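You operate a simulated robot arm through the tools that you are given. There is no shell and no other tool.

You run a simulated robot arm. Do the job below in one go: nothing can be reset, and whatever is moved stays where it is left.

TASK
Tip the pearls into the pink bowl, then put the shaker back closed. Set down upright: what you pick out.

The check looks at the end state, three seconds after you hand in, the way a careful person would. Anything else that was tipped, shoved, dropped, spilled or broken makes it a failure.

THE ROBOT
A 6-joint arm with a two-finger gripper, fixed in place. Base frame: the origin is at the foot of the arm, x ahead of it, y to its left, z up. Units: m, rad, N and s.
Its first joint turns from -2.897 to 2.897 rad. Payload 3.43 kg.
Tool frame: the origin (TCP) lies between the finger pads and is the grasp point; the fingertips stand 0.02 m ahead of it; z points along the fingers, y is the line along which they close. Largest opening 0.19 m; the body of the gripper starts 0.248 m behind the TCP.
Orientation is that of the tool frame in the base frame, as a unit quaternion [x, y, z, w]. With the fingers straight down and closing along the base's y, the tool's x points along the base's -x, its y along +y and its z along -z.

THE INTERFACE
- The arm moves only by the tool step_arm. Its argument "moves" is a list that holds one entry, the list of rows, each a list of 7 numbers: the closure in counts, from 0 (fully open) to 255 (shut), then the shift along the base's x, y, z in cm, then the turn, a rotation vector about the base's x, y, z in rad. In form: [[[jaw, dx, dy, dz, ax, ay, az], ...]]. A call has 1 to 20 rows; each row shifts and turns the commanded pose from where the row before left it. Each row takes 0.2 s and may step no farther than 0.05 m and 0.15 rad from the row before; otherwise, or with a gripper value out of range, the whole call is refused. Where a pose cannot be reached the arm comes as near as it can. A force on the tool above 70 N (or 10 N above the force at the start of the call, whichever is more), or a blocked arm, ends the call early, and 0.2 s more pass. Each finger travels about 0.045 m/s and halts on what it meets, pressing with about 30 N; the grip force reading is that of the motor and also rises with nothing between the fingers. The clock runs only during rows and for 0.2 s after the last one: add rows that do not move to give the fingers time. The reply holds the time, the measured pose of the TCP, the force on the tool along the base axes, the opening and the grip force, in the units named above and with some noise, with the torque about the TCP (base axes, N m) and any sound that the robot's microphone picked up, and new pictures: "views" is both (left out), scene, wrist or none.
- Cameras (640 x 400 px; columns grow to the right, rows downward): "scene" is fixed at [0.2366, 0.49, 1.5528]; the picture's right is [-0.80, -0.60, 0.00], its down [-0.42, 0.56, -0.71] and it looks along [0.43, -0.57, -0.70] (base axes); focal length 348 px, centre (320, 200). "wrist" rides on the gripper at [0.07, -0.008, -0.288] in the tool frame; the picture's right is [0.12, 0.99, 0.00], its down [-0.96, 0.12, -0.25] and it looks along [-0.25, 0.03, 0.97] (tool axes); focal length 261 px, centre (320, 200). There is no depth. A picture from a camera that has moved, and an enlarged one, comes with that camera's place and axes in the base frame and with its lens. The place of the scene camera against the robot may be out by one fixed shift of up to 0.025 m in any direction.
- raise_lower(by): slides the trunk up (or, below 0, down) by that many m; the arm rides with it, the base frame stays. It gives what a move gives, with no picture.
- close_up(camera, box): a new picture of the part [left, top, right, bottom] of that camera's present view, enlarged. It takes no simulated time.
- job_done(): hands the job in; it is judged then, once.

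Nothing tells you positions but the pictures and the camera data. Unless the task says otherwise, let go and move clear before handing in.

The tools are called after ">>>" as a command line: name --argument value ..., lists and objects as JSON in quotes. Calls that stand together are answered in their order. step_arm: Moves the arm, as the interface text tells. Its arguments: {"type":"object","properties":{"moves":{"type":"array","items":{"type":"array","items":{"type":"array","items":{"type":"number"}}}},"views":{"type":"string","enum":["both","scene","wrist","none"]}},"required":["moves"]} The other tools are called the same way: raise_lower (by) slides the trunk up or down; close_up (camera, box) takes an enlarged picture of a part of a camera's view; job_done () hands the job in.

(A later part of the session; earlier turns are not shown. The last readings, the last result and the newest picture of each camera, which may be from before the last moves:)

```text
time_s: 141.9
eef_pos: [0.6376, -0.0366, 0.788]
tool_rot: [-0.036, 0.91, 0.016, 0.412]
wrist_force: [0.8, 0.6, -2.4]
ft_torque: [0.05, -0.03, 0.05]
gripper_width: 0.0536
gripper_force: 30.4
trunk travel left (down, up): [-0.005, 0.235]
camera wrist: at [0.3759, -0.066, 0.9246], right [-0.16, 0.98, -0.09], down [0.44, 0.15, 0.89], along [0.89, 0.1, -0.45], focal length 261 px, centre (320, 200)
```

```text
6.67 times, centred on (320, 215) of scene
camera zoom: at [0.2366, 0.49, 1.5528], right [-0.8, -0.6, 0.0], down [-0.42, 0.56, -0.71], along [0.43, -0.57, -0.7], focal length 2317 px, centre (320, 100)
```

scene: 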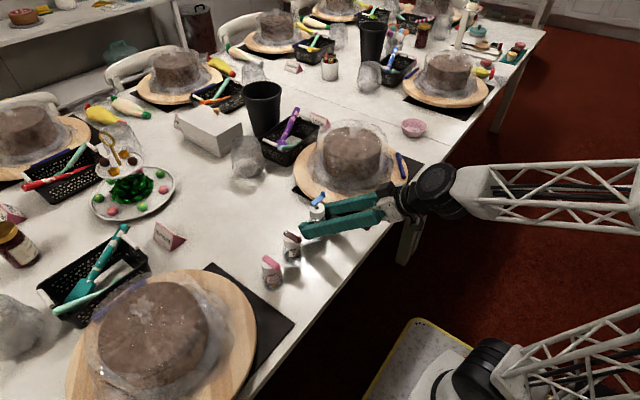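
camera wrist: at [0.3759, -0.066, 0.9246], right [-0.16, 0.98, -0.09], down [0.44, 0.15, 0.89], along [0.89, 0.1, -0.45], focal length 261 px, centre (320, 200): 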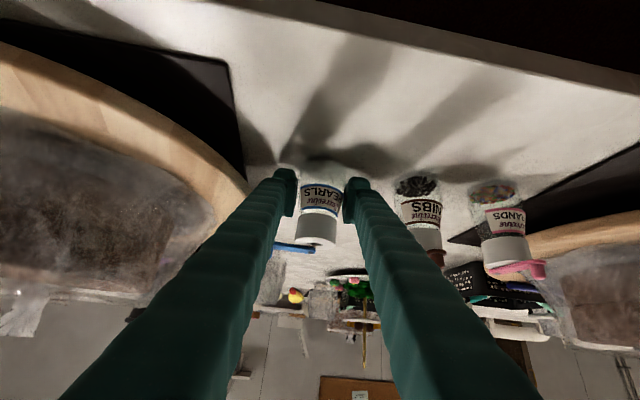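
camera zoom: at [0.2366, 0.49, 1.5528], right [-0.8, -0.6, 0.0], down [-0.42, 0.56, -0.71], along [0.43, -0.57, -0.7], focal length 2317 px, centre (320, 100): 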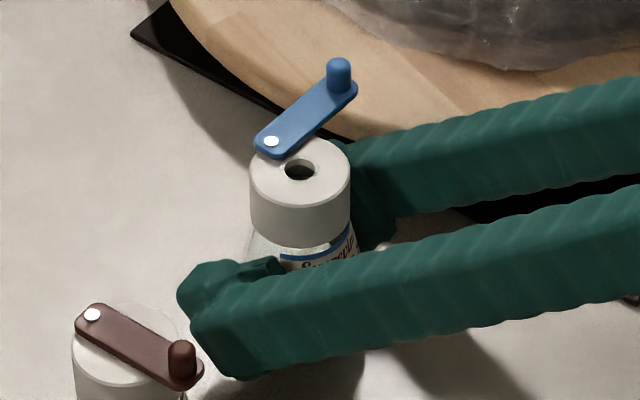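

The bottle looks upright and hasn't slipped in the grip. I'll touch down and open the fingers gently.

>>> step_arm --moves '[[[200, 0, 0, -0.1, 0, 0, 0], [190, 0, 0, 0, 0, 0, 0], [180, 0, 0, 0, 0, 0, 0], [172, 0, 0, 0, 0, 0, 0], [160, 0, 0, 0, 0, 0, 0], [150, 0, 0, 0, 0, 0, 0], [150, 0, 0, 0, 0, 0, 0]]]' --views "both"

>>> close_up --camera "wrist" --box '[240, 130, 400, 230]'

>>> close_up --camera "scene" --box '[290, 185, 350, 245]'

```text
time_s: 143.5
eef_pos: [0.6377, -0.0364, 0.7879]
tool_rot: [-0.035, 0.91, 0.016, 0.413]
wrist_force: [-0.4, 0.5, -0.4]
ft_torque: [0.03, 0.0, 0.0]
gripper_width: 0.0782
gripper_force: 0.1
trunk travel left (down, up): [-0.005, 0.235]
camera wrist: at [0.3762, -0.0662, 0.924], right [-0.16, 0.98, -0.09], down [0.44, 0.15, 0.89], along [0.89, 0.1, -0.45], focal length 261 px, centre (320, 200)
```

scene: 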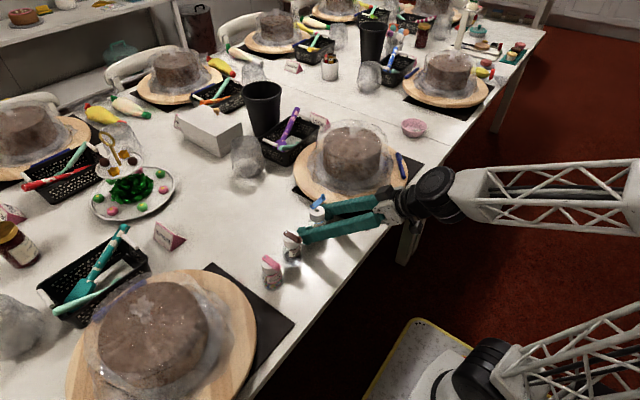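
wrist: 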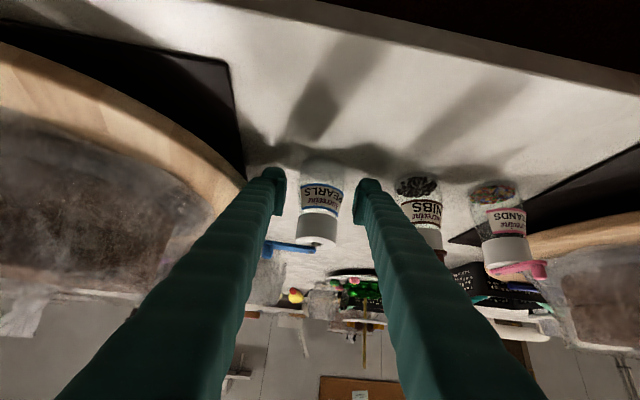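

```text
4.00 times, centred on (320, 180) of wrist
camera zoom: at [0.3762, -0.0662, 0.924], right [-0.16, 0.98, -0.09], down [0.44, 0.15, 0.89], along [0.89, 0.1, -0.45], focal length 1043 px, centre (320, 280)
```

zoom: 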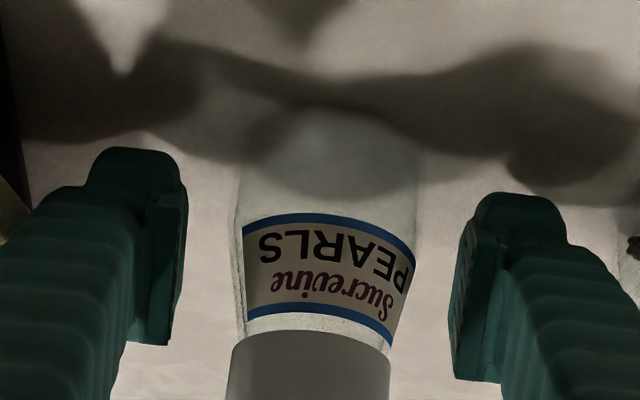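

```text
6.67 times, centred on (320, 215) of scene
camera zoom: at [0.2366, 0.49, 1.5528], right [-0.8, -0.6, 0.0], down [-0.42, 0.56, -0.71], along [0.43, -0.57, -0.7], focal length 2317 px, centre (320, 100)
```

zoom: 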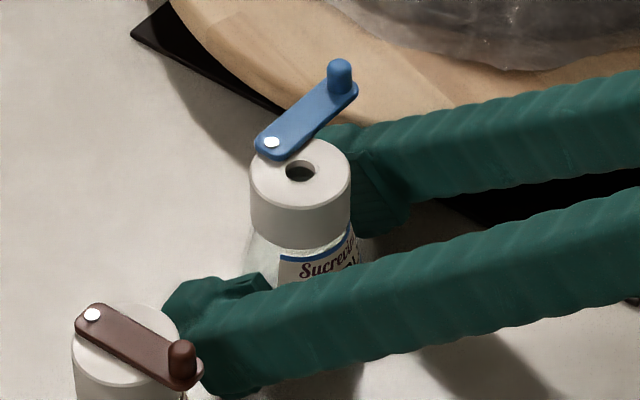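

The shaker stands upright in its place. I'll back the fingers out along the approach line and rise.

>>> step_arm --moves '[[[150, -1.4, -0.11, 1.3, 0, 0, 0], [150, -1.4, -0.11, 1.3, 0, 0, 0], [150, -1.4, -0.11, 1.3, 0, 0, 0], [150, 0, 0, 3.0, 0, 0, -0.04], [150, 0, 0, 4.0, 0, 0, -0.04], [150, 0, 0, 4.0, 0, 0, 0], [150, 0, 0, 4.0, 0, 0, 0], [150, 0, 0, 2.5, 0, 0, 0], [150, 0, 0, 0, 0, 0, 0]]]' --views "scene"

>>> close_up --camera "scene" --box '[290, 185, 350, 245]'

```text
time_s: 145.5
eef_pos: [0.5944, -0.0423, 1.0022]
tool_rot: [0.001, 0.911, 0.0, 0.413]
wrist_force: [-1.4, -0.2, -0.3]
ft_torque: [0.02, 0.01, -0.02]
gripper_width: 0.0783
gripper_force: 0.0
trunk travel left (down, up): [-0.005, 0.235]
```

scene: 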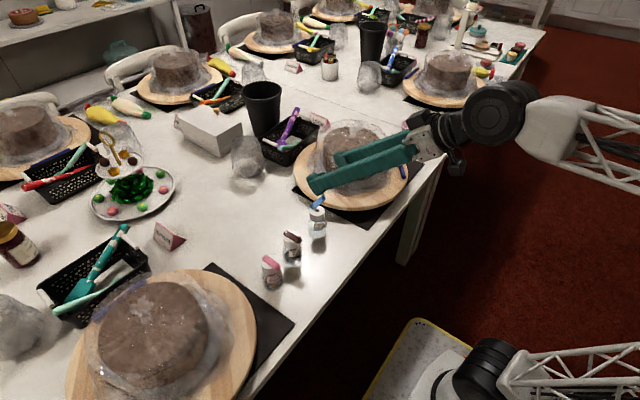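

```text
6.67 times, centred on (320, 215) of scene
camera zoom: at [0.2366, 0.49, 1.5528], right [-0.8, -0.6, 0.0], down [-0.42, 0.56, -0.71], along [0.43, -0.57, -0.7], focal length 2317 px, centre (320, 100)
```

zoom: 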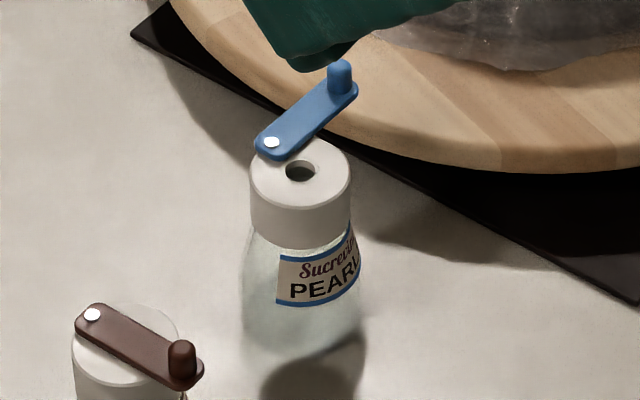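

The shaker is upright, empty and within about 2 mm of its original spot. Next I'll turn the tool to point straight down so I can close the lever.

>>> step_arm --moves '[[[180, 0, 0, 1.0, 0, 0.1421, 0], [180, 0, 0, 1.0, 0, 0.1421, 0], [180, 0, 0, 0, 0, 0.1421, 0], [180, 0, 0, 0, 0, 0.1421, 0], [180, 0, 0, 0, 0, 0.1421, 0], [180, 0, 0, 0, 0, 0.1421, 0], [180, 0, 0, 0, 0, 0, 0], [180, 0, 0, 0, 0, 0, 0]]]' --views "both"

>>> close_up --camera "wrist" --box '[250, 160, 410, 260]'

```text
time_s: 147.3
eef_pos: [0.5944, -0.0402, 1.0211]
tool_rot: [0.0, 1.0, 0.0, -0.001]
wrist_force: [0.7, -0.1, -0.5]
ft_torque: [0.02, 0.0, -0.02]
gripper_width: 0.0558
gripper_force: 0.0
trunk travel left (down, up): [-0.005, 0.235]
camera wrist: at [0.524, -0.0487, 1.309], right [-0.12, 0.99, 0.0], down [0.96, 0.12, 0.25], along [0.24, 0.03, -0.97], focal length 261 px, centre (320, 200)
```

scene: 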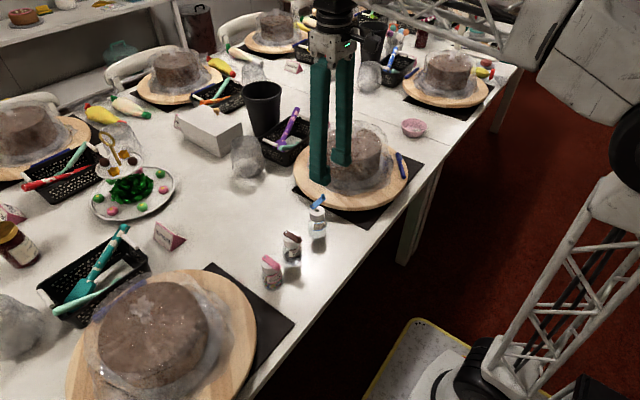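
wrist: 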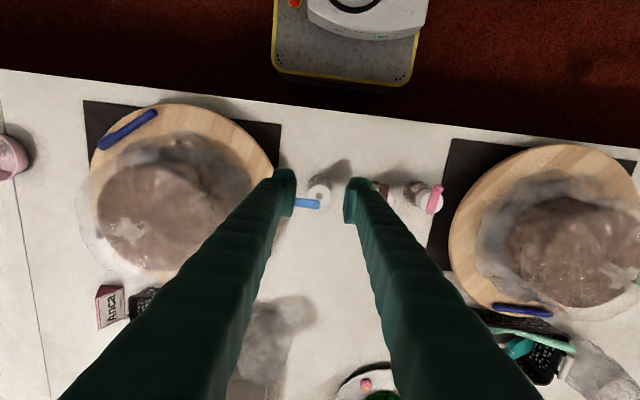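

```text
4.00 times, centred on (330, 210) of wrist
camera zoom: at [0.524, -0.0487, 1.309], right [-0.12, 0.99, 0.0], down [0.96, 0.12, 0.25], along [0.24, 0.03, -0.97], focal length 1043 px, centre (280, 160)
```

zoom: 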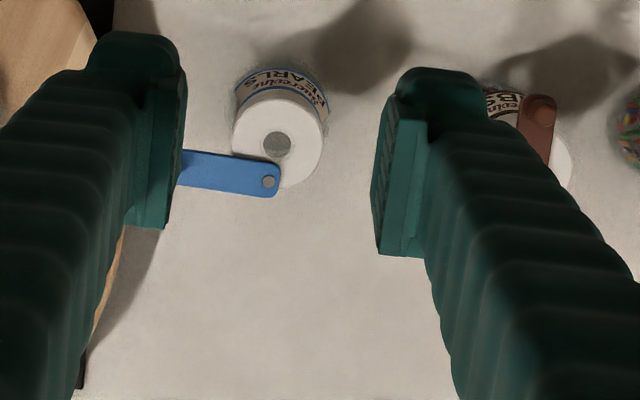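

I have a clear view from above: the pivot is at (0.655, -0.039), the lever points toward -y (about 1.53 rad), and the knob is near (0.653, -0.086). I'll rotate the tool to match the lever and position above the knob.

>>> step_arm --moves '[[[210, 0.53, -0.483, 0, 0, 0, 0.1388], [210, 0.53, -0.483, 0, 0, 0, 0.1388], [210, 0.53, -0.483, 0, 0, 0, 0.1388], [210, 0.53, -0.483, 0, 0, 0, 0.1388], [210, 0.53, -0.483, 0, 0, 0, 0.1388], [210, 0.53, -0.483, 0, 0, 0, 0.1388], [210, 0.53, -0.483, 0, 0, 0, 0.1388], [210, 0.53, -0.483, 0, 0, 0, 0.1388], [210, 0.53, -0.483, 0, 0, 0, 0.1388], [210, 0.53, -0.483, 0, 0, 0, 0.1388], [210, 0.53, -0.483, 0, 0, 0, 0.1388], [210, 0, 0, -4.0, 0, 0, 0], [210, 0, 0, -4.0, 0, 0, 0], [210, 0, 0, -2.0, 0, 0, 0], [210, 0, 0, 0, 0, 0, 0]]]' --views "wrist"

>>> close_up --camera "wrist" --box '[264, 160, 384, 260]'

>>> close_up --camera "scene" --box '[290, 165, 350, 225]'

```text
time_s: 150.5
eef_pos: [0.6544, -0.0934, 0.9205]
tool_rot: [-0.691, 0.723, -0.001, 0.0]
wrist_force: [0.3, -0.4, -0.1]
ft_torque: [0.03, 0.0, -0.01]
gripper_width: 0.0336
gripper_force: 0.1
trunk travel left (down, up): [-0.005, 0.235]
camera wrist: at [0.6589, -0.1633, 1.2077], right [-1.0, -0.07, 0.0], down [-0.07, 0.97, 0.25], along [-0.02, 0.25, -0.97], focal length 261 px, centre (320, 200)
```

wrist: 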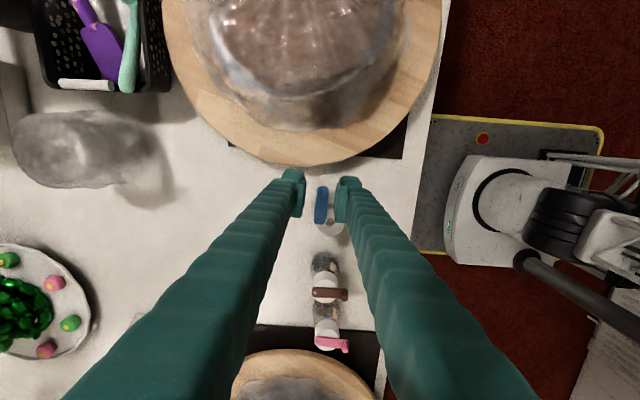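

```text
4.00 times, centred on (324, 210) of wrist
camera zoom: at [0.6589, -0.1633, 1.2077], right [-1.0, -0.07, 0.0], down [-0.07, 0.97, 0.25], along [-0.02, 0.25, -0.97], focal length 1043 px, centre (304, 160)
```

zoom: 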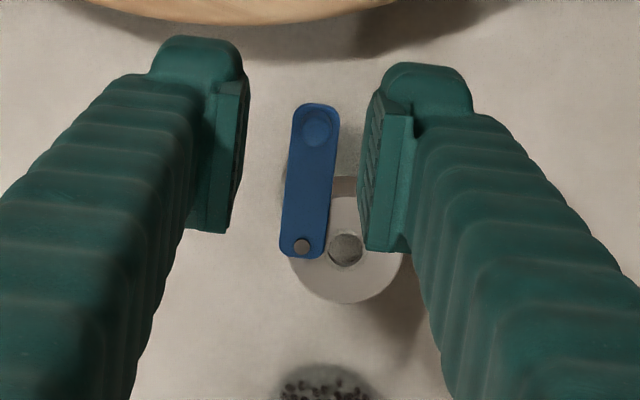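

```text
6.67 times, centred on (320, 195) of scene
camera zoom: at [0.2366, 0.49, 1.5528], right [-0.8, -0.6, 0.0], down [-0.42, 0.56, -0.71], along [0.43, -0.57, -0.7], focal length 2317 px, centre (320, 233)
```

zoom: 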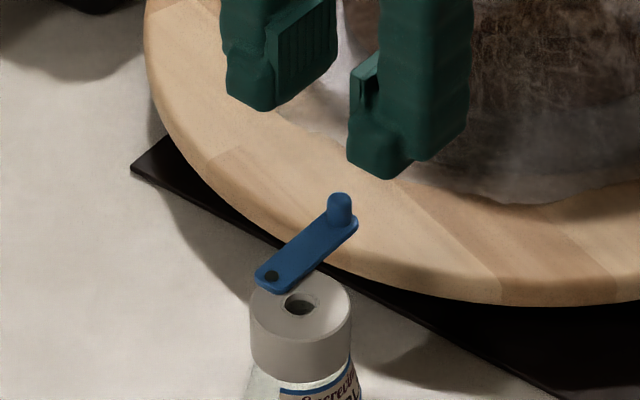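

The knob is about 5 mm to one side of the jaw centre. I'll shift to centre on it and lower to knob height.

>>> step_arm --moves '[[[210, -0.53, 0, -1.5, 0, 0, 0.012], [210, 0, 0, -1.5, 0, 0, 0], [210, 0, 0, -1.0, 0, 0, 0], [210, 0, 0, 0, 0, 0, 0]]]' --views "none"

>>> close_up --camera "wrist" --box '[284, 170, 364, 250]'

>>> close_up --camera "scene" --box '[300, 180, 340, 220]'

```text
time_s: 151.5
eef_pos: [0.6467, -0.0913, 0.8832]
tool_rot: [-0.695, 0.719, -0.001, 0.001]
wrist_force: [0.2, -0.1, 0.5]
ft_torque: [0.0, 0.0, 0.02]
gripper_width: 0.0335
gripper_force: 0.0
trunk travel left (down, up): [-0.005, 0.235]
```

```text
5.00 times, centred on (324, 210) of wrist
camera zoom: at [0.6531, -0.162, 1.1703], right [-1.0, -0.09, 0.0], down [-0.08, 0.97, 0.25], along [-0.02, 0.25, -0.97], focal length 1303 px, centre (300, 150)
```

zoom: 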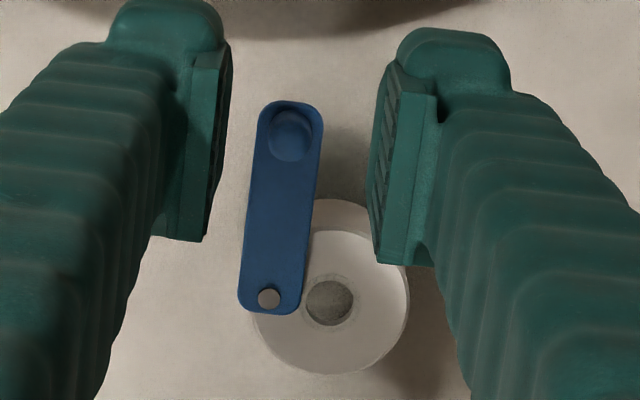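

```text
10.00 times, centred on (320, 200) of scene
camera zoom: at [0.2366, 0.49, 1.5528], right [-0.8, -0.6, 0.0], down [-0.42, 0.56, -0.71], along [0.43, -0.57, -0.7], focal length 3475 px, centre (320, 200)
```

zoom: 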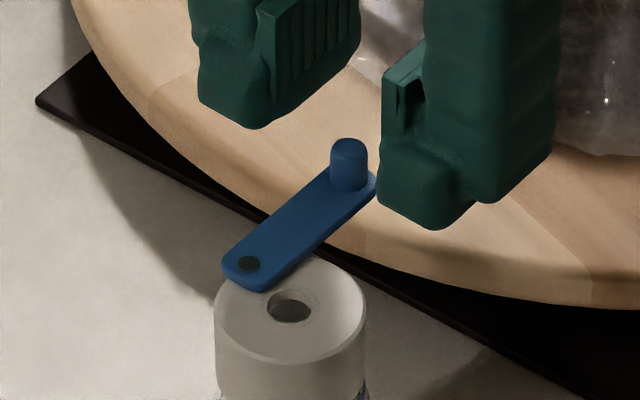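

The knob is well within the jaws. I'll lower to knob height and close to a loose straddle.

>>> step_arm --moves '[[[210, 0.2, -0.3, -1.0, 0, 0, 0], [210, 0, 0, -0.75, 0, 0, 0], [210, 0, 0, 0, 0, 0, 0], [225, 0, 0, 0, 0, 0, 0], [238, 0, 0, 0, 0, 0, 0], [238, 0, 0, 0, 0, 0, 0], [238, 0, 0, 0, 0, 0, 0]]]' --views "none"

>>> close_up --camera "wrist" --box '[284, 170, 364, 250]'

>>> close_up --camera "scene" --box '[300, 180, 340, 230]'

```text
time_s: 153.1
eef_pos: [0.6485, -0.0935, 0.864]
tool_rot: [-0.695, 0.719, -0.001, 0.0]
wrist_force: [-1.0, -1.1, -0.6]
ft_torque: [0.01, -0.02, 0.01]
gripper_width: 0.0127
gripper_force: 0.0
trunk travel left (down, up): [-0.005, 0.235]
```

```text
5.00 times, centred on (324, 210) of wrist
camera zoom: at [0.6561, -0.1653, 1.1524], right [-1.0, -0.09, 0.0], down [-0.08, 0.97, 0.25], along [-0.02, 0.25, -0.97], focal length 1303 px, centre (300, 150)
```

zoom: 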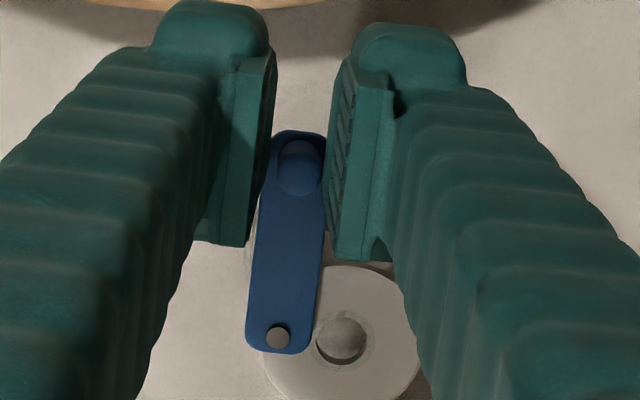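

```text
8.00 times, centred on (320, 205) of scene
camera zoom: at [0.2366, 0.49, 1.5528], right [-0.8, -0.6, 0.0], down [-0.42, 0.56, -0.71], along [0.43, -0.57, -0.7], focal length 2780 px, centre (320, 160)
```

zoom: 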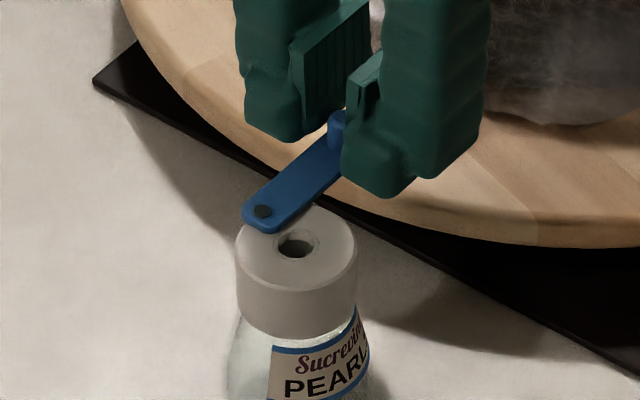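

The knob is straddled. I'll swing the lever back toward closed along the arc about the pivot, in two halves.

>>> step_arm --moves '[[[238, -0.645, 0.066, 0, 0, 0, -0.12], [238, -0.633, 0.142, 0, 0, 0, -0.12], [238, -0.612, 0.217, 0, 0, 0, -0.12], [238, -0.581, 0.288, 0, 0, 0, -0.12], [238, -0.542, 0.356, 0, 0, 0, -0.12], [238, -0.496, 0.419, 0, 0, 0, -0.12], [238, 0, 0, 0, 0, 0, 0]]]' --views "none"

>>> close_up --camera "wrist" --box '[284, 170, 364, 250]'

>>> close_up --camera "scene" --box '[300, 190, 340, 240]'

```text
time_s: 154.7
eef_pos: [0.6134, -0.0806, 0.8643]
tool_rot: [-0.397, 0.918, 0.0, 0.001]
wrist_force: [0.3, 0.1, 0.2]
ft_torque: [0.04, 0.01, -0.02]
gripper_width: 0.0127
gripper_force: 0.1
trunk travel left (down, up): [-0.005, 0.235]
```

```text
5.00 times, centred on (324, 210) of wrist
camera zoom: at [0.5722, -0.1378, 1.1515], right [-0.8, 0.59, 0.0], down [0.57, 0.78, 0.25], along [0.15, 0.2, -0.97], focal length 1303 px, centre (300, 150)
```

zoom: 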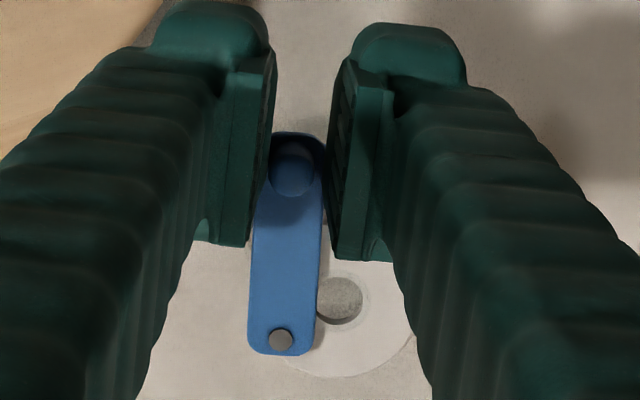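

```text
8.00 times, centred on (320, 215) of scene
camera zoom: at [0.2366, 0.49, 1.5528], right [-0.8, -0.6, 0.0], down [-0.42, 0.56, -0.71], along [0.43, -0.57, -0.7], focal length 2780 px, centre (320, 80)
```

zoom: 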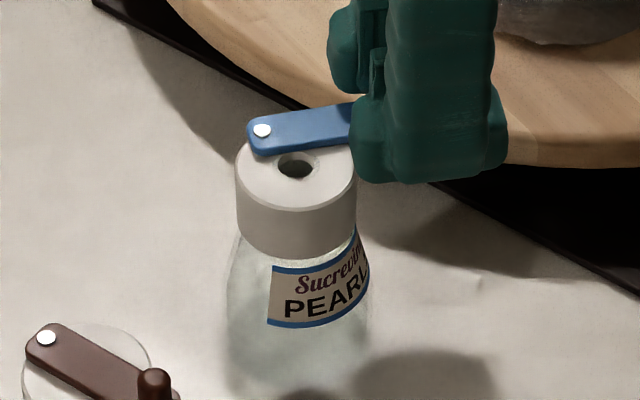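

The lever is closing and the bottle is steady. I'll continue the arc.

>>> step_arm --moves '[[[238, -0.442, 0.475, 0, 0, 0, -0.12], [238, -0.383, 0.524, 0, 0, 0, -0.12], [238, -0.316, 0.566, 0, 0, 0, -0.12], [238, -0.247, 0.6, 0, 0, 0, -0.12], [238, -0.173, 0.625, 0, 0, 0, -0.12], [238, -0.097, 0.642, 0, 0, 0, -0.12], [238, 0, 0, 0, 0, 0, 0]]]' --views "none"

>>> close_up --camera "wrist" --box '[284, 170, 364, 250]'

>>> close_up --camera "scene" --box '[300, 190, 340, 240]'

```text
time_s: 156.3
eef_pos: [0.599, -0.048, 0.8641]
tool_rot: [-0.047, 0.999, -0.001, 0.0]
wrist_force: [-0.7, -0.1, 0.7]
ft_torque: [-0.01, 0.02, -0.02]
gripper_width: 0.0127
gripper_force: 0.0
trunk travel left (down, up): [-0.005, 0.235]
```

```text
5.00 times, centred on (324, 210) of wrist
camera zoom: at [0.5292, -0.0626, 1.1516], right [-0.21, 0.98, 0.0], down [0.95, 0.21, 0.25], along [0.24, 0.05, -0.97], focal length 1303 px, centre (300, 150)
```

zoom: 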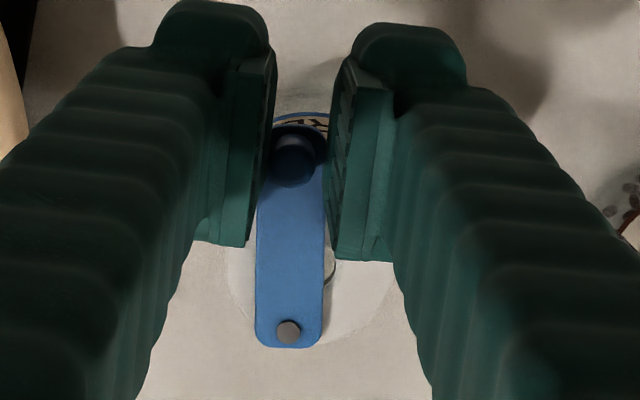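

```text
8.00 times, centred on (320, 215) of scene
camera zoom: at [0.2366, 0.49, 1.5528], right [-0.8, -0.6, 0.0], down [-0.42, 0.56, -0.71], along [0.43, -0.57, -0.7], focal length 2780 px, centre (320, 80)
```

zoom: 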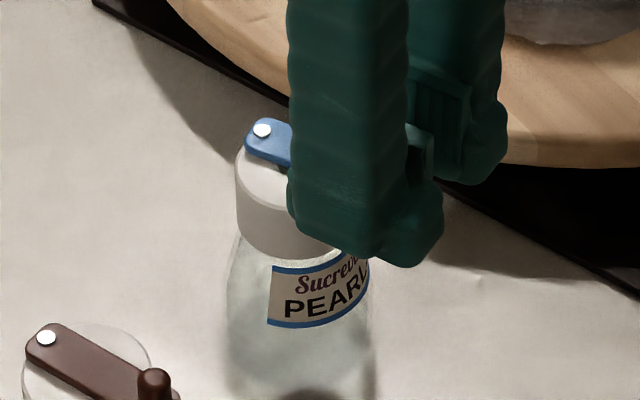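

Almost closed: only a sliver of the hole's rim is visible. A bit further.

>>> step_arm --moves '[[[238, -0.01, 0.32, 0, 0, 0, -0.06], [238, -0.01, 0.32, 0, 0, 0, -0.06], [238, 0.015, 0.27, 0, 0, 0, -0.05], [238, 0, 0, 0, 0, 0, 0]]]' --views "none"

>>> close_up --camera "wrist" --box '[284, 170, 364, 250]'

>>> close_up --camera "scene" --box '[300, 190, 340, 240]'

```text
time_s: 157.3
eef_pos: [0.5978, -0.0375, 0.8628]
tool_rot: [0.037, 0.999, -0.001, -0.001]
wrist_force: [-0.5, 0.1, 1.6]
ft_torque: [0.01, 0.0, -0.02]
gripper_width: 0.0127
gripper_force: 0.1
trunk travel left (down, up): [-0.005, 0.235]
```

```text
5.00 times, centred on (324, 210) of wrist
camera zoom: at [0.5279, -0.0409, 1.1508], right [-0.05, 1.0, 0.0], down [0.97, 0.04, 0.25], along [0.25, 0.01, -0.97], focal length 1303 px, centre (300, 150)
```

zoom: 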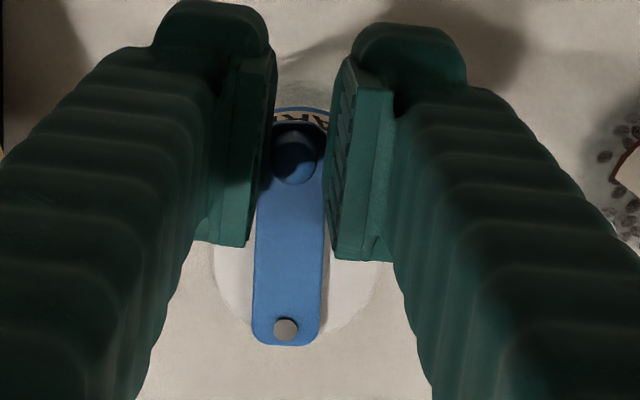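

```text
8.00 times, centred on (320, 215) of scene
camera zoom: at [0.2366, 0.49, 1.5528], right [-0.8, -0.6, 0.0], down [-0.42, 0.56, -0.71], along [0.43, -0.57, -0.7], focal length 2780 px, centre (320, 80)
```

zoom: 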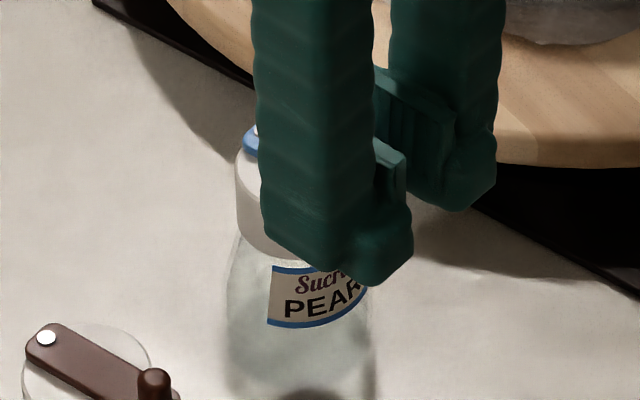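

The hole is covered, but the lever is about 4° short of centred and the label hasn't turned, so it isn't at its stop yet. I'll nudge further in small steps.

>>> step_arm --moves '[[[238, 0.02, 0.22, 0, 0, 0, -0.04], [238, 0.02, 0.16, 0, 0, 0, -0.03], [238, 0, 0, 0, 0, 0, 0]]]' --views "none"

>>> close_up --camera "wrist" --box '[284, 170, 364, 250]'

>>> close_up --camera "scene" --box '[300, 190, 340, 240]'

```text
time_s: 158.1
eef_pos: [0.5995, -0.0331, 0.8632]
tool_rot: [0.071, 0.997, -0.001, 0.0]
wrist_force: [-1.0, -1.0, 0.9]
ft_torque: [-0.01, 0.03, 0.02]
gripper_width: 0.0127
gripper_force: 0.0
trunk travel left (down, up): [-0.005, 0.235]
```

```text
5.00 times, centred on (324, 210) of wrist
camera zoom: at [0.5285, -0.0318, 1.1508], right [0.02, 1.0, 0.0], down [0.97, -0.02, 0.25], along [0.25, -0.01, -0.97], focal length 1303 px, centre (300, 150)
```

zoom: 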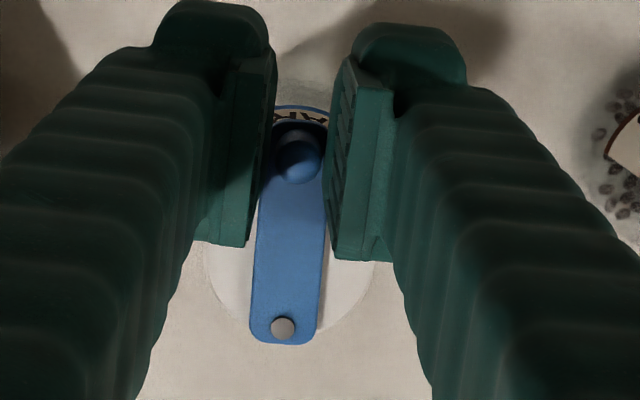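

```text
8.00 times, centred on (320, 215) of scene
camera zoom: at [0.2366, 0.49, 1.5528], right [-0.8, -0.6, 0.0], down [-0.42, 0.56, -0.71], along [0.43, -0.57, -0.7], focal length 2780 px, centre (320, 80)
```

zoom: 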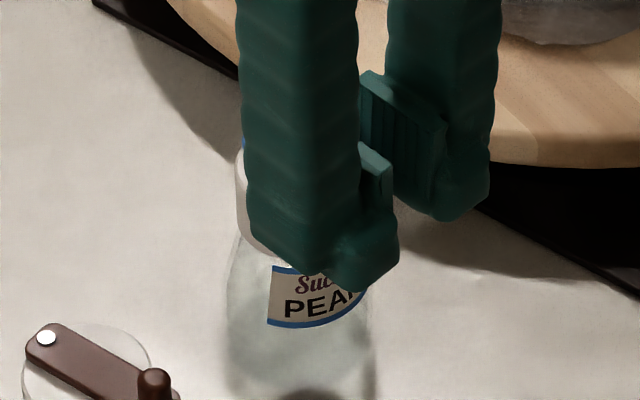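

The lever is centred over the cap again. One more tiny nudge to make sure it's fully against its closed stop.

>>> step_arm --moves '[[[238, 0.02, 0.14, 0, 0, 0, -0.025], [238, 0.02, 0.14, 0, 0, 0, -0.025], [238, 0, 0, 0, 0, 0, 0]]]' --views "none"

>>> close_up --camera "wrist" --box '[284, 170, 364, 250]'

>>> close_up --camera "scene" --box '[300, 190, 340, 240]'

```text
time_s: 158.9
eef_pos: [0.5998, -0.0326, 0.8633]
tool_rot: [0.097, 0.995, -0.001, 0.0]
wrist_force: [0.3, -1.0, -1.0]
ft_torque: [-0.04, -0.02, 0.01]
gripper_width: 0.0129
gripper_force: 0.2
trunk travel left (down, up): [-0.005, 0.235]
```

```text
5.00 times, centred on (324, 210) of wrist
camera zoom: at [0.5291, -0.0262, 1.151], right [0.07, 1.0, 0.0], down [0.97, -0.07, 0.25], along [0.25, -0.02, -0.97], focal length 1303 px, centre (300, 150)
```

zoom: 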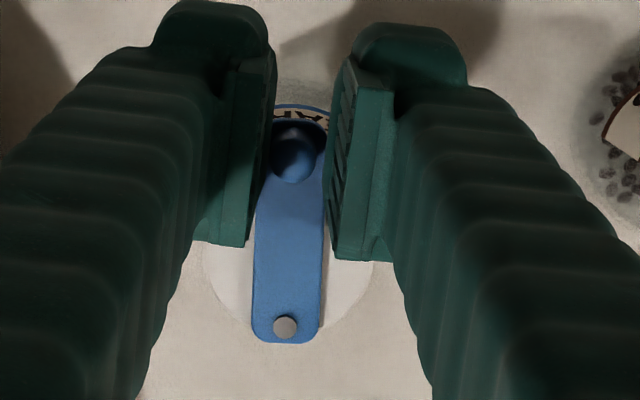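

```text
8.00 times, centred on (320, 215) of scene
camera zoom: at [0.2366, 0.49, 1.5528], right [-0.8, -0.6, 0.0], down [-0.42, 0.56, -0.71], along [0.43, -0.57, -0.7], focal length 2780 px, centre (320, 80)
```

zoom: 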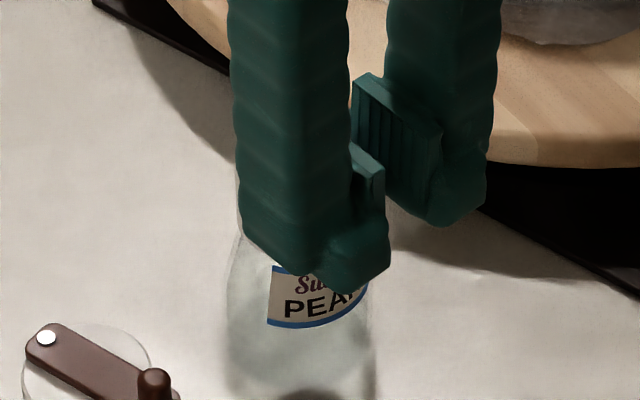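

The lever no longer moves, so it's at its closed stop and the hole is fully covered. I'll back off slightly, open the fingers and rise.

>>> step_arm --moves '[[[238, 0, -0.2, 0, 0, 0, 0.02], [225, 0, 0, 0, 0, 0, 0], [212, 0, 0, 0, 0, 0, 0], [212, 0, 0, 0, 0, 0, 0], [212, 0, 0, 2.0, 0, 0, 0], [212, 0, 0, 4.0, 0, 0, 0], [212, 0, 0, 4.0, 0, 0, 0], [212, 0, 0, 4.0, 0, 0, 0], [212, 0, 0, 0, 0, 0, 0]]]' --views "both"

>>> close_up --camera "wrist" --box '[270, 160, 370, 230]'

>>> close_up --camera "scene" --box '[300, 195, 340, 240]'

>>> close_up --camera "scene" --box '[280, 100, 440, 230]'

```text
time_s: 160.9
eef_pos: [0.6009, -0.0324, 1.003]
tool_rot: [0.086, 0.996, -0.001, -0.001]
wrist_force: [0.6, 0.3, 0.4]
ft_torque: [-0.01, -0.01, 0.0]
gripper_width: 0.032
gripper_force: 0.1
trunk travel left (down, up): [-0.005, 0.235]
camera wrist: at [0.5305, -0.0294, 1.2915], right [0.05, 1.0, 0.0], down [0.97, -0.05, 0.25], along [0.25, -0.01, -0.97], focal length 261 px, centre (320, 200)
```

scene: 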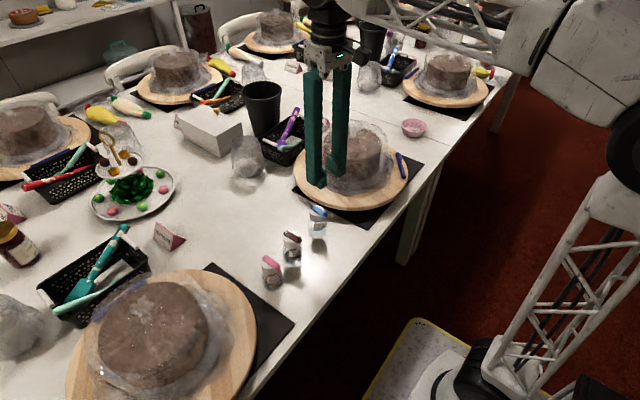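
wrist: 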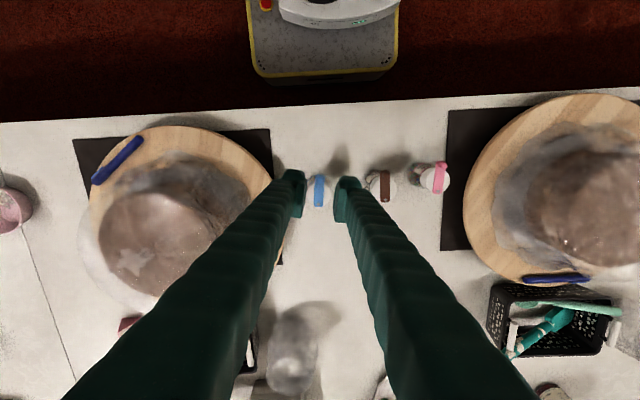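

```text
5.71 times, centred on (320, 195) of wrist
camera zoom: at [0.5305, -0.0294, 1.2915], right [0.05, 1.0, 0.0], down [0.97, -0.05, 0.25], along [0.25, -0.01, -0.97], focal length 1489 px, centre (320, 229)
```

zoom: 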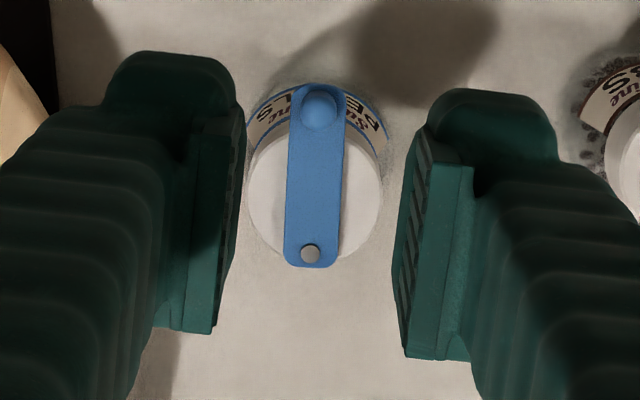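

```text
8.89 times, centred on (320, 218) of scene
camera zoom: at [0.2366, 0.49, 1.5528], right [-0.8, -0.6, 0.0], down [-0.42, 0.56, -0.71], along [0.43, -0.57, -0.7], focal length 3089 px, centre (320, 44)
```

zoom: 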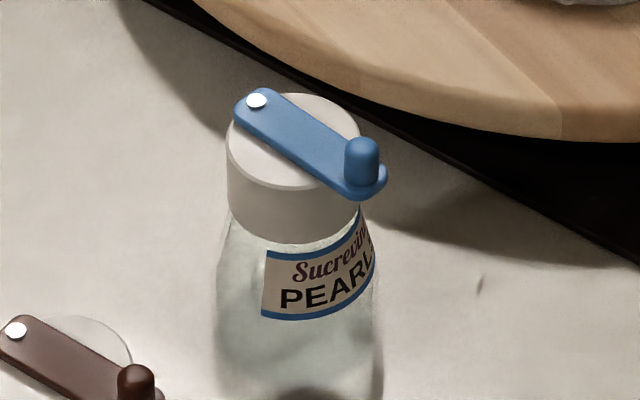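

```text
3.08 times, centred on (360, 165) of scene
camera zoom: at [0.2366, 0.49, 1.5528], right [-0.8, -0.6, 0.0], down [-0.42, 0.56, -0.71], along [0.43, -0.57, -0.7], focal length 1069 px, centre (197, 308)
```

zoom: 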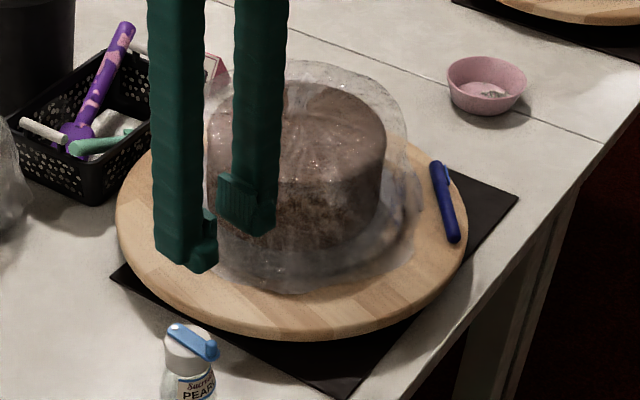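

The shaker is closed, upright and back in its place, and the bowl holds the pearls. What remains is the cake turntable that I accidentally spun. It looks safe to turn back with a light drag on its wooden rim, so I'll examine it closely first.

>>> close_up --camera "wrist" --box '[60, 100, 300, 320]'

>>> close_up --camera "scene" --box '[285, 130, 420, 230]'

>>> close_up --camera "scene" --box '[400, 40, 500, 120]'

```text
1.82 times, centred on (180, 210) of wrist
camera zoom: at [0.5305, -0.0294, 1.2915], right [0.05, 1.0, 0.0], down [0.97, -0.05, 0.25], along [0.25, -0.01, -0.97], focal length 474 px, centre (574, 182)
```

zoom: 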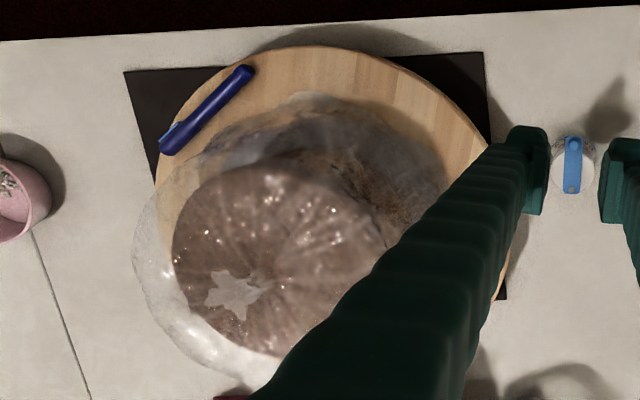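

```text
4.00 times, centred on (352, 180) of scene
camera zoom: at [0.2366, 0.49, 1.5528], right [-0.8, -0.6, 0.0], down [-0.42, 0.56, -0.71], along [0.43, -0.57, -0.7], focal length 1390 px, centre (190, 280)
```

zoom: 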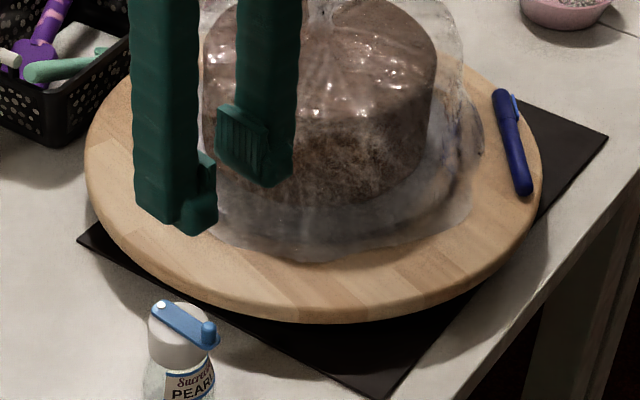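

```text
5.00 times, centred on (450, 80) of scene
camera zoom: at [0.2366, 0.49, 1.5528], right [-0.8, -0.6, 0.0], down [-0.42, 0.56, -0.71], along [0.43, -0.57, -0.7], focal length 1738 px, centre (-330, 800)
```

zoom: 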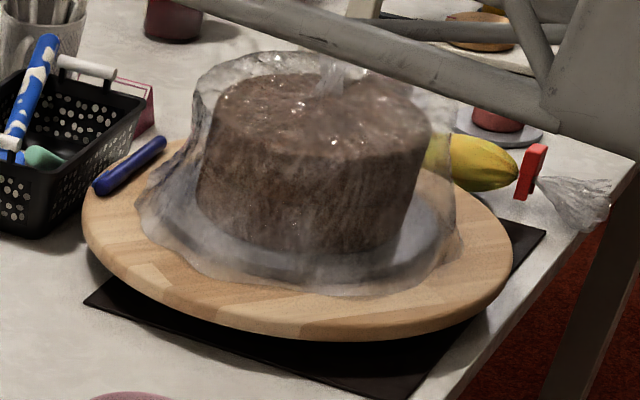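

I'll set up to turn the turntable back: closed fingertips, camera side facing outward, above the bare wood rim on the robot side, clear of the wrap and pen.

>>> step_arm --moves '[[[255, -0.2, -1.5, 0, 0, 0, -0.1], [255, -0.3, -2.2, 0, 0, 0, -0.1], [255, -0.3, -2.2, 0, 0, 0, -0.1], [255, -0.3, -2.2, 0, 0, 0, -0.1], [255, -0.3, -2.2, 0, 0, 0, -0.1], [255, -0.3, -2.2, 0, 0, 0, -0.1], [255, -0.33, -2.32, 0, 0, 0, -0.1], [255, 0, 0, -4.0, 0, 0, 0], [255, 0, 0, -4.0, 0, 0, 0], [255, 0, 0, -3.5, 0, 0, 0], [255, 0, 0, 0, 0, 0, 0]]]' --views "both"

>>> close_up --camera "scene" --box '[290, 110, 430, 230]'

>>> close_up --camera "wrist" --box '[220, 120, 420, 300]'

```text
time_s: 163.3
eef_pos: [0.579, -0.1815, 0.8905]
tool_rot: [0.422, 0.906, -0.001, -0.001]
wrist_force: [-0.3, 0.4, 0.4]
ft_torque: [-0.01, 0.02, 0.0]
gripper_width: 0.0001
gripper_force: 30.4
trunk travel left (down, up): [-0.005, 0.235]
camera wrist: at [0.5277, -0.1324, 1.1786], right [0.68, 0.73, 0.0], down [0.71, -0.66, 0.25], along [0.18, -0.17, -0.97], focal length 261 px, centre (320, 200)
```

scene: 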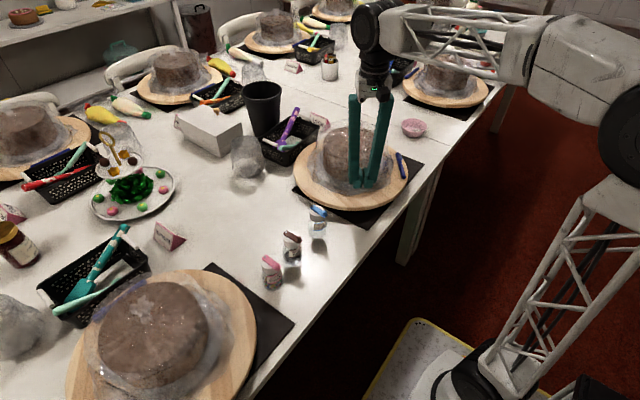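
wrist: 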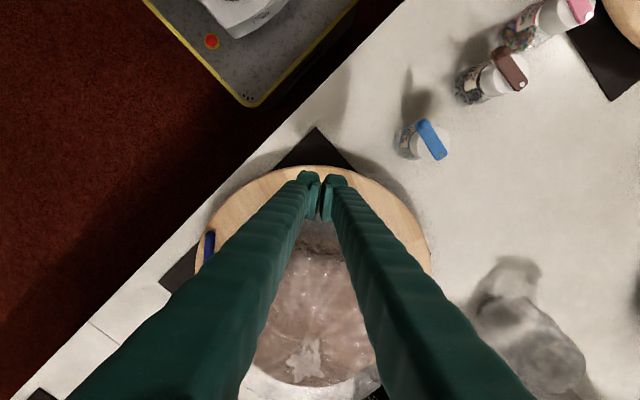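

```text
3.33 times, centred on (360, 170) of scene
camera zoom: at [0.2366, 0.49, 1.5528], right [-0.8, -0.6, 0.0], down [-0.42, 0.56, -0.71], along [0.43, -0.57, -0.7], focal length 1158 px, centre (187, 300)
```

zoom: 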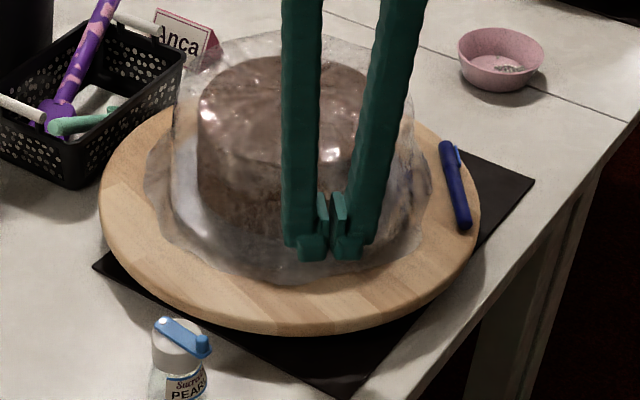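

```text
2.22 times, centred on (320, 210) of wrist
camera zoom: at [0.5277, -0.1324, 1.1786], right [0.68, 0.73, 0.0], down [0.71, -0.66, 0.25], along [0.18, -0.17, -0.97], focal length 579 px, centre (320, 178)
```

zoom: 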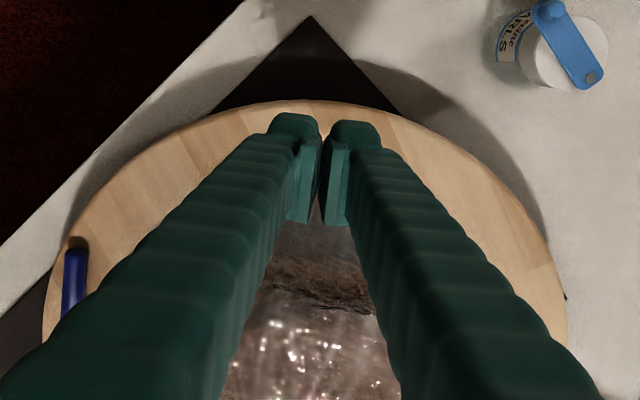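

The fingertips are over bare wood between the rim and the wrap. I'll descend carefully to find the board surface.

>>> step_arm --moves '[[[255, 0, 0, -3.0, 0, 0, 0], [255, 0, 0, -2.5, 0, 0, 0], [255, 0, 0, 0, 0, 0, 0]]]' --views "none"

>>> close_up --camera "scene" --box '[320, 150, 400, 220]'

>>> close_up --camera "wrist" --box '[260, 140, 380, 240]'

```text
time_s: 164.1
eef_pos: [0.5786, -0.1808, 0.8364]
tool_rot: [0.422, 0.907, 0.0, 0.0]
wrist_force: [0.6, -0.4, -0.2]
ft_torque: [0.0, 0.02, 0.0]
gripper_width: 0.0
gripper_force: 30.3
trunk travel left (down, up): [-0.005, 0.235]
```

```text
5.71 times, centred on (360, 185) of scene
camera zoom: at [0.2366, 0.49, 1.5528], right [-0.8, -0.6, 0.0], down [-0.42, 0.56, -0.71], along [0.43, -0.57, -0.7], focal length 1986 px, centre (91, 286)
```

zoom: 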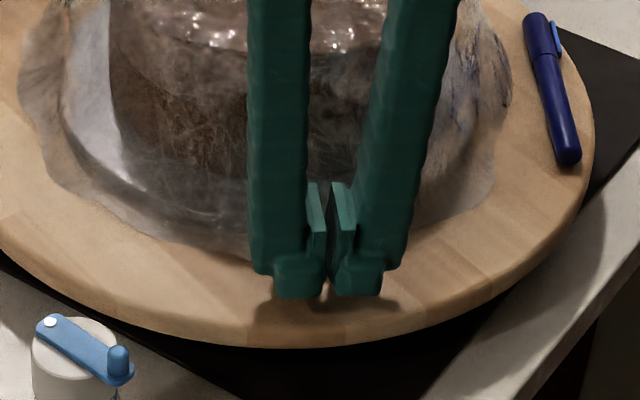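

```text
4.00 times, centred on (320, 190) of wrist
camera zoom: at [0.5278, -0.1327, 1.1232], right [0.68, 0.73, 0.0], down [0.71, -0.66, 0.25], along [0.18, -0.17, -0.97], focal length 1043 px, centre (320, 240)
```

zoom: 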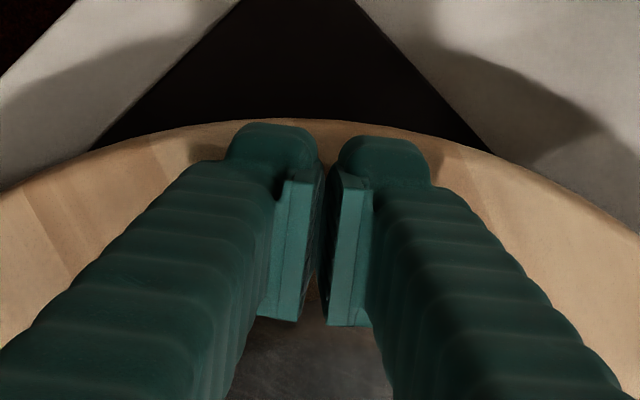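

The board's surface is nearer than I assumed (z≈0.805), and I'm slightly too far inward. I'll shift outward 1.2 cm and then step down to touch.

>>> step_arm --moves '[[[255, -0.8, 0.9, 0, 0, 0, 0], [255, 0, 0, -0.6, 0, 0, 0], [255, 0, 0, 0, 0, 0, 0]]]' --views "none"

>>> step_arm --moves '[[[255, 0, 0, -0.3, 0, 0, 0], [255, 0, 0, 0, 0, 0, 0]]]' --views "none"

>>> step_arm --moves '[[[255, 0, 0, -0.2, 0, 0, 0], [255, 0, 0, 0, 0, 0, 0]]]' --views "wrist"

>>> close_up --camera "scene" --box '[320, 150, 400, 220]'

```text
time_s: 164.9
eef_pos: [0.5713, -0.1733, 0.83]
tool_rot: [0.423, 0.906, 0.0, -0.001]
wrist_force: [0.0, 0.1, -0.4]
ft_torque: [-0.03, 0.01, 0.01]
gripper_width: 0.0001
gripper_force: 29.7
trunk travel left (down, up): [-0.005, 0.235]
```

```text
time_s: 165.5
eef_pos: [0.5692, -0.1729, 0.8253]
tool_rot: [0.423, 0.906, -0.001, -0.001]
wrist_force: [0.1, 0.5, -0.6]
ft_torque: [0.0, 0.03, 0.0]
gripper_width: 0.0
gripper_force: 29.9
trunk travel left (down, up): [-0.005, 0.235]
```

```text
time_s: 166.1
eef_pos: [0.5698, -0.1717, 0.8227]
tool_rot: [0.423, 0.906, -0.001, -0.001]
wrist_force: [0.4, 0.4, -0.4]
ft_torque: [-0.01, 0.01, -0.01]
gripper_width: 0.0
gripper_force: 29.4
trunk travel left (down, up): [-0.005, 0.235]
camera wrist: at [0.5195, -0.1235, 1.1107], right [0.68, 0.73, 0.0], down [0.71, -0.66, 0.25], along [0.18, -0.17, -0.97], focal length 261 px, centre (320, 200)
```

wrist: 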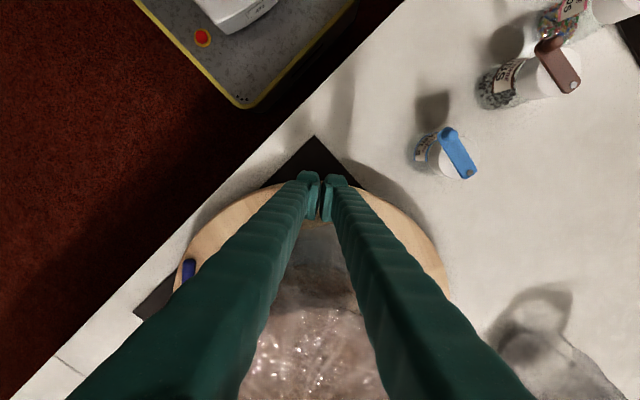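

```text
5.71 times, centred on (360, 185) of scene
camera zoom: at [0.2366, 0.49, 1.5528], right [-0.8, -0.6, 0.0], down [-0.42, 0.56, -0.71], along [0.43, -0.57, -0.7], focal length 1986 px, centre (91, 286)
```

zoom: 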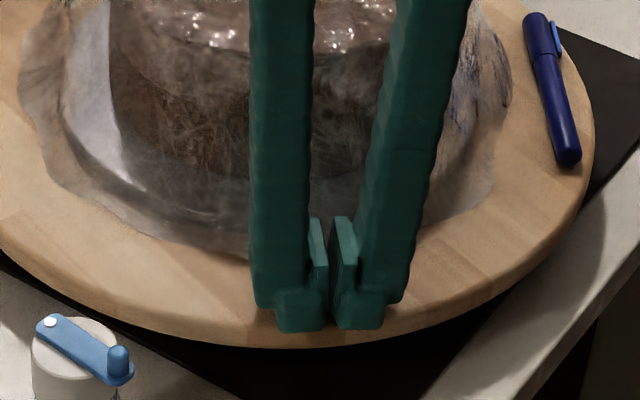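

No contact yet. I'll continue in 2 mm steps.

>>> step_arm --moves '[[[255, 0.2, -0.2, -0.2, 0, 0, 0], [255, 0, 0, 0, 0, 0, 0]]]' --views "none"

>>> step_arm --moves '[[[255, 0.2, -0.2, -0.2, 0, 0, 0], [255, 0, 0, 0, 0, 0, 0]]]' --views "none"

>>> step_arm --moves '[[[255, 0, 0, -0.2, 0, 0, 0], [255, 0, 0, 0, 0, 0, 0]]]' --views "none"

>>> close_up --camera "scene" --box '[340, 180, 380, 215]'

```text
time_s: 166.7
eef_pos: [0.5719, -0.1728, 0.8219]
tool_rot: [0.423, 0.906, 0.0, -0.001]
wrist_force: [-0.3, 0.0, -0.4]
ft_torque: [0.02, -0.01, 0.01]
gripper_width: 0.0002
gripper_force: 30.1
trunk travel left (down, up): [-0.005, 0.235]
```

```text
time_s: 167.3
eef_pos: [0.5747, -0.1765, 0.8187]
tool_rot: [0.423, 0.906, 0.0, -0.001]
wrist_force: [0.0, -0.3, -0.1]
ft_torque: [-0.01, 0.01, 0.01]
gripper_width: 0.0
gripper_force: 30.2
trunk travel left (down, up): [-0.005, 0.235]
```

```text
time_s: 167.9
eef_pos: [0.5743, -0.175, 0.8161]
tool_rot: [0.423, 0.906, -0.001, 0.0]
wrist_force: [-0.1, 0.1, 3.0]
ft_torque: [0.02, 0.01, -0.03]
gripper_width: 0.0058
gripper_force: 34.4
trunk travel left (down, up): [-0.005, 0.235]
```

```text
11.43 times, centred on (360, 198) of scene
camera zoom: at [0.2366, 0.49, 1.5528], right [-0.8, -0.6, 0.0], down [-0.42, 0.56, -0.71], along [0.43, -0.57, -0.7], focal length 3972 px, centre (-137, 229)
```

zoom: 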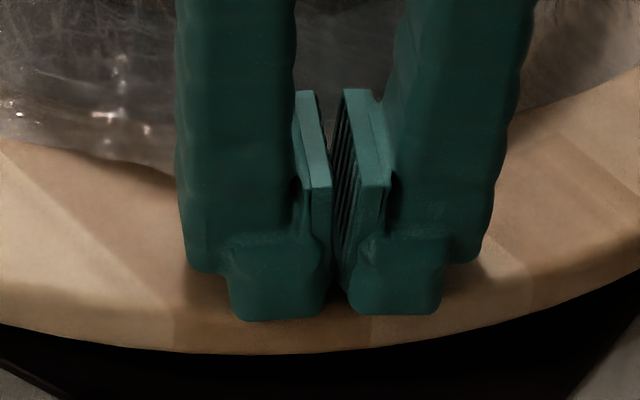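

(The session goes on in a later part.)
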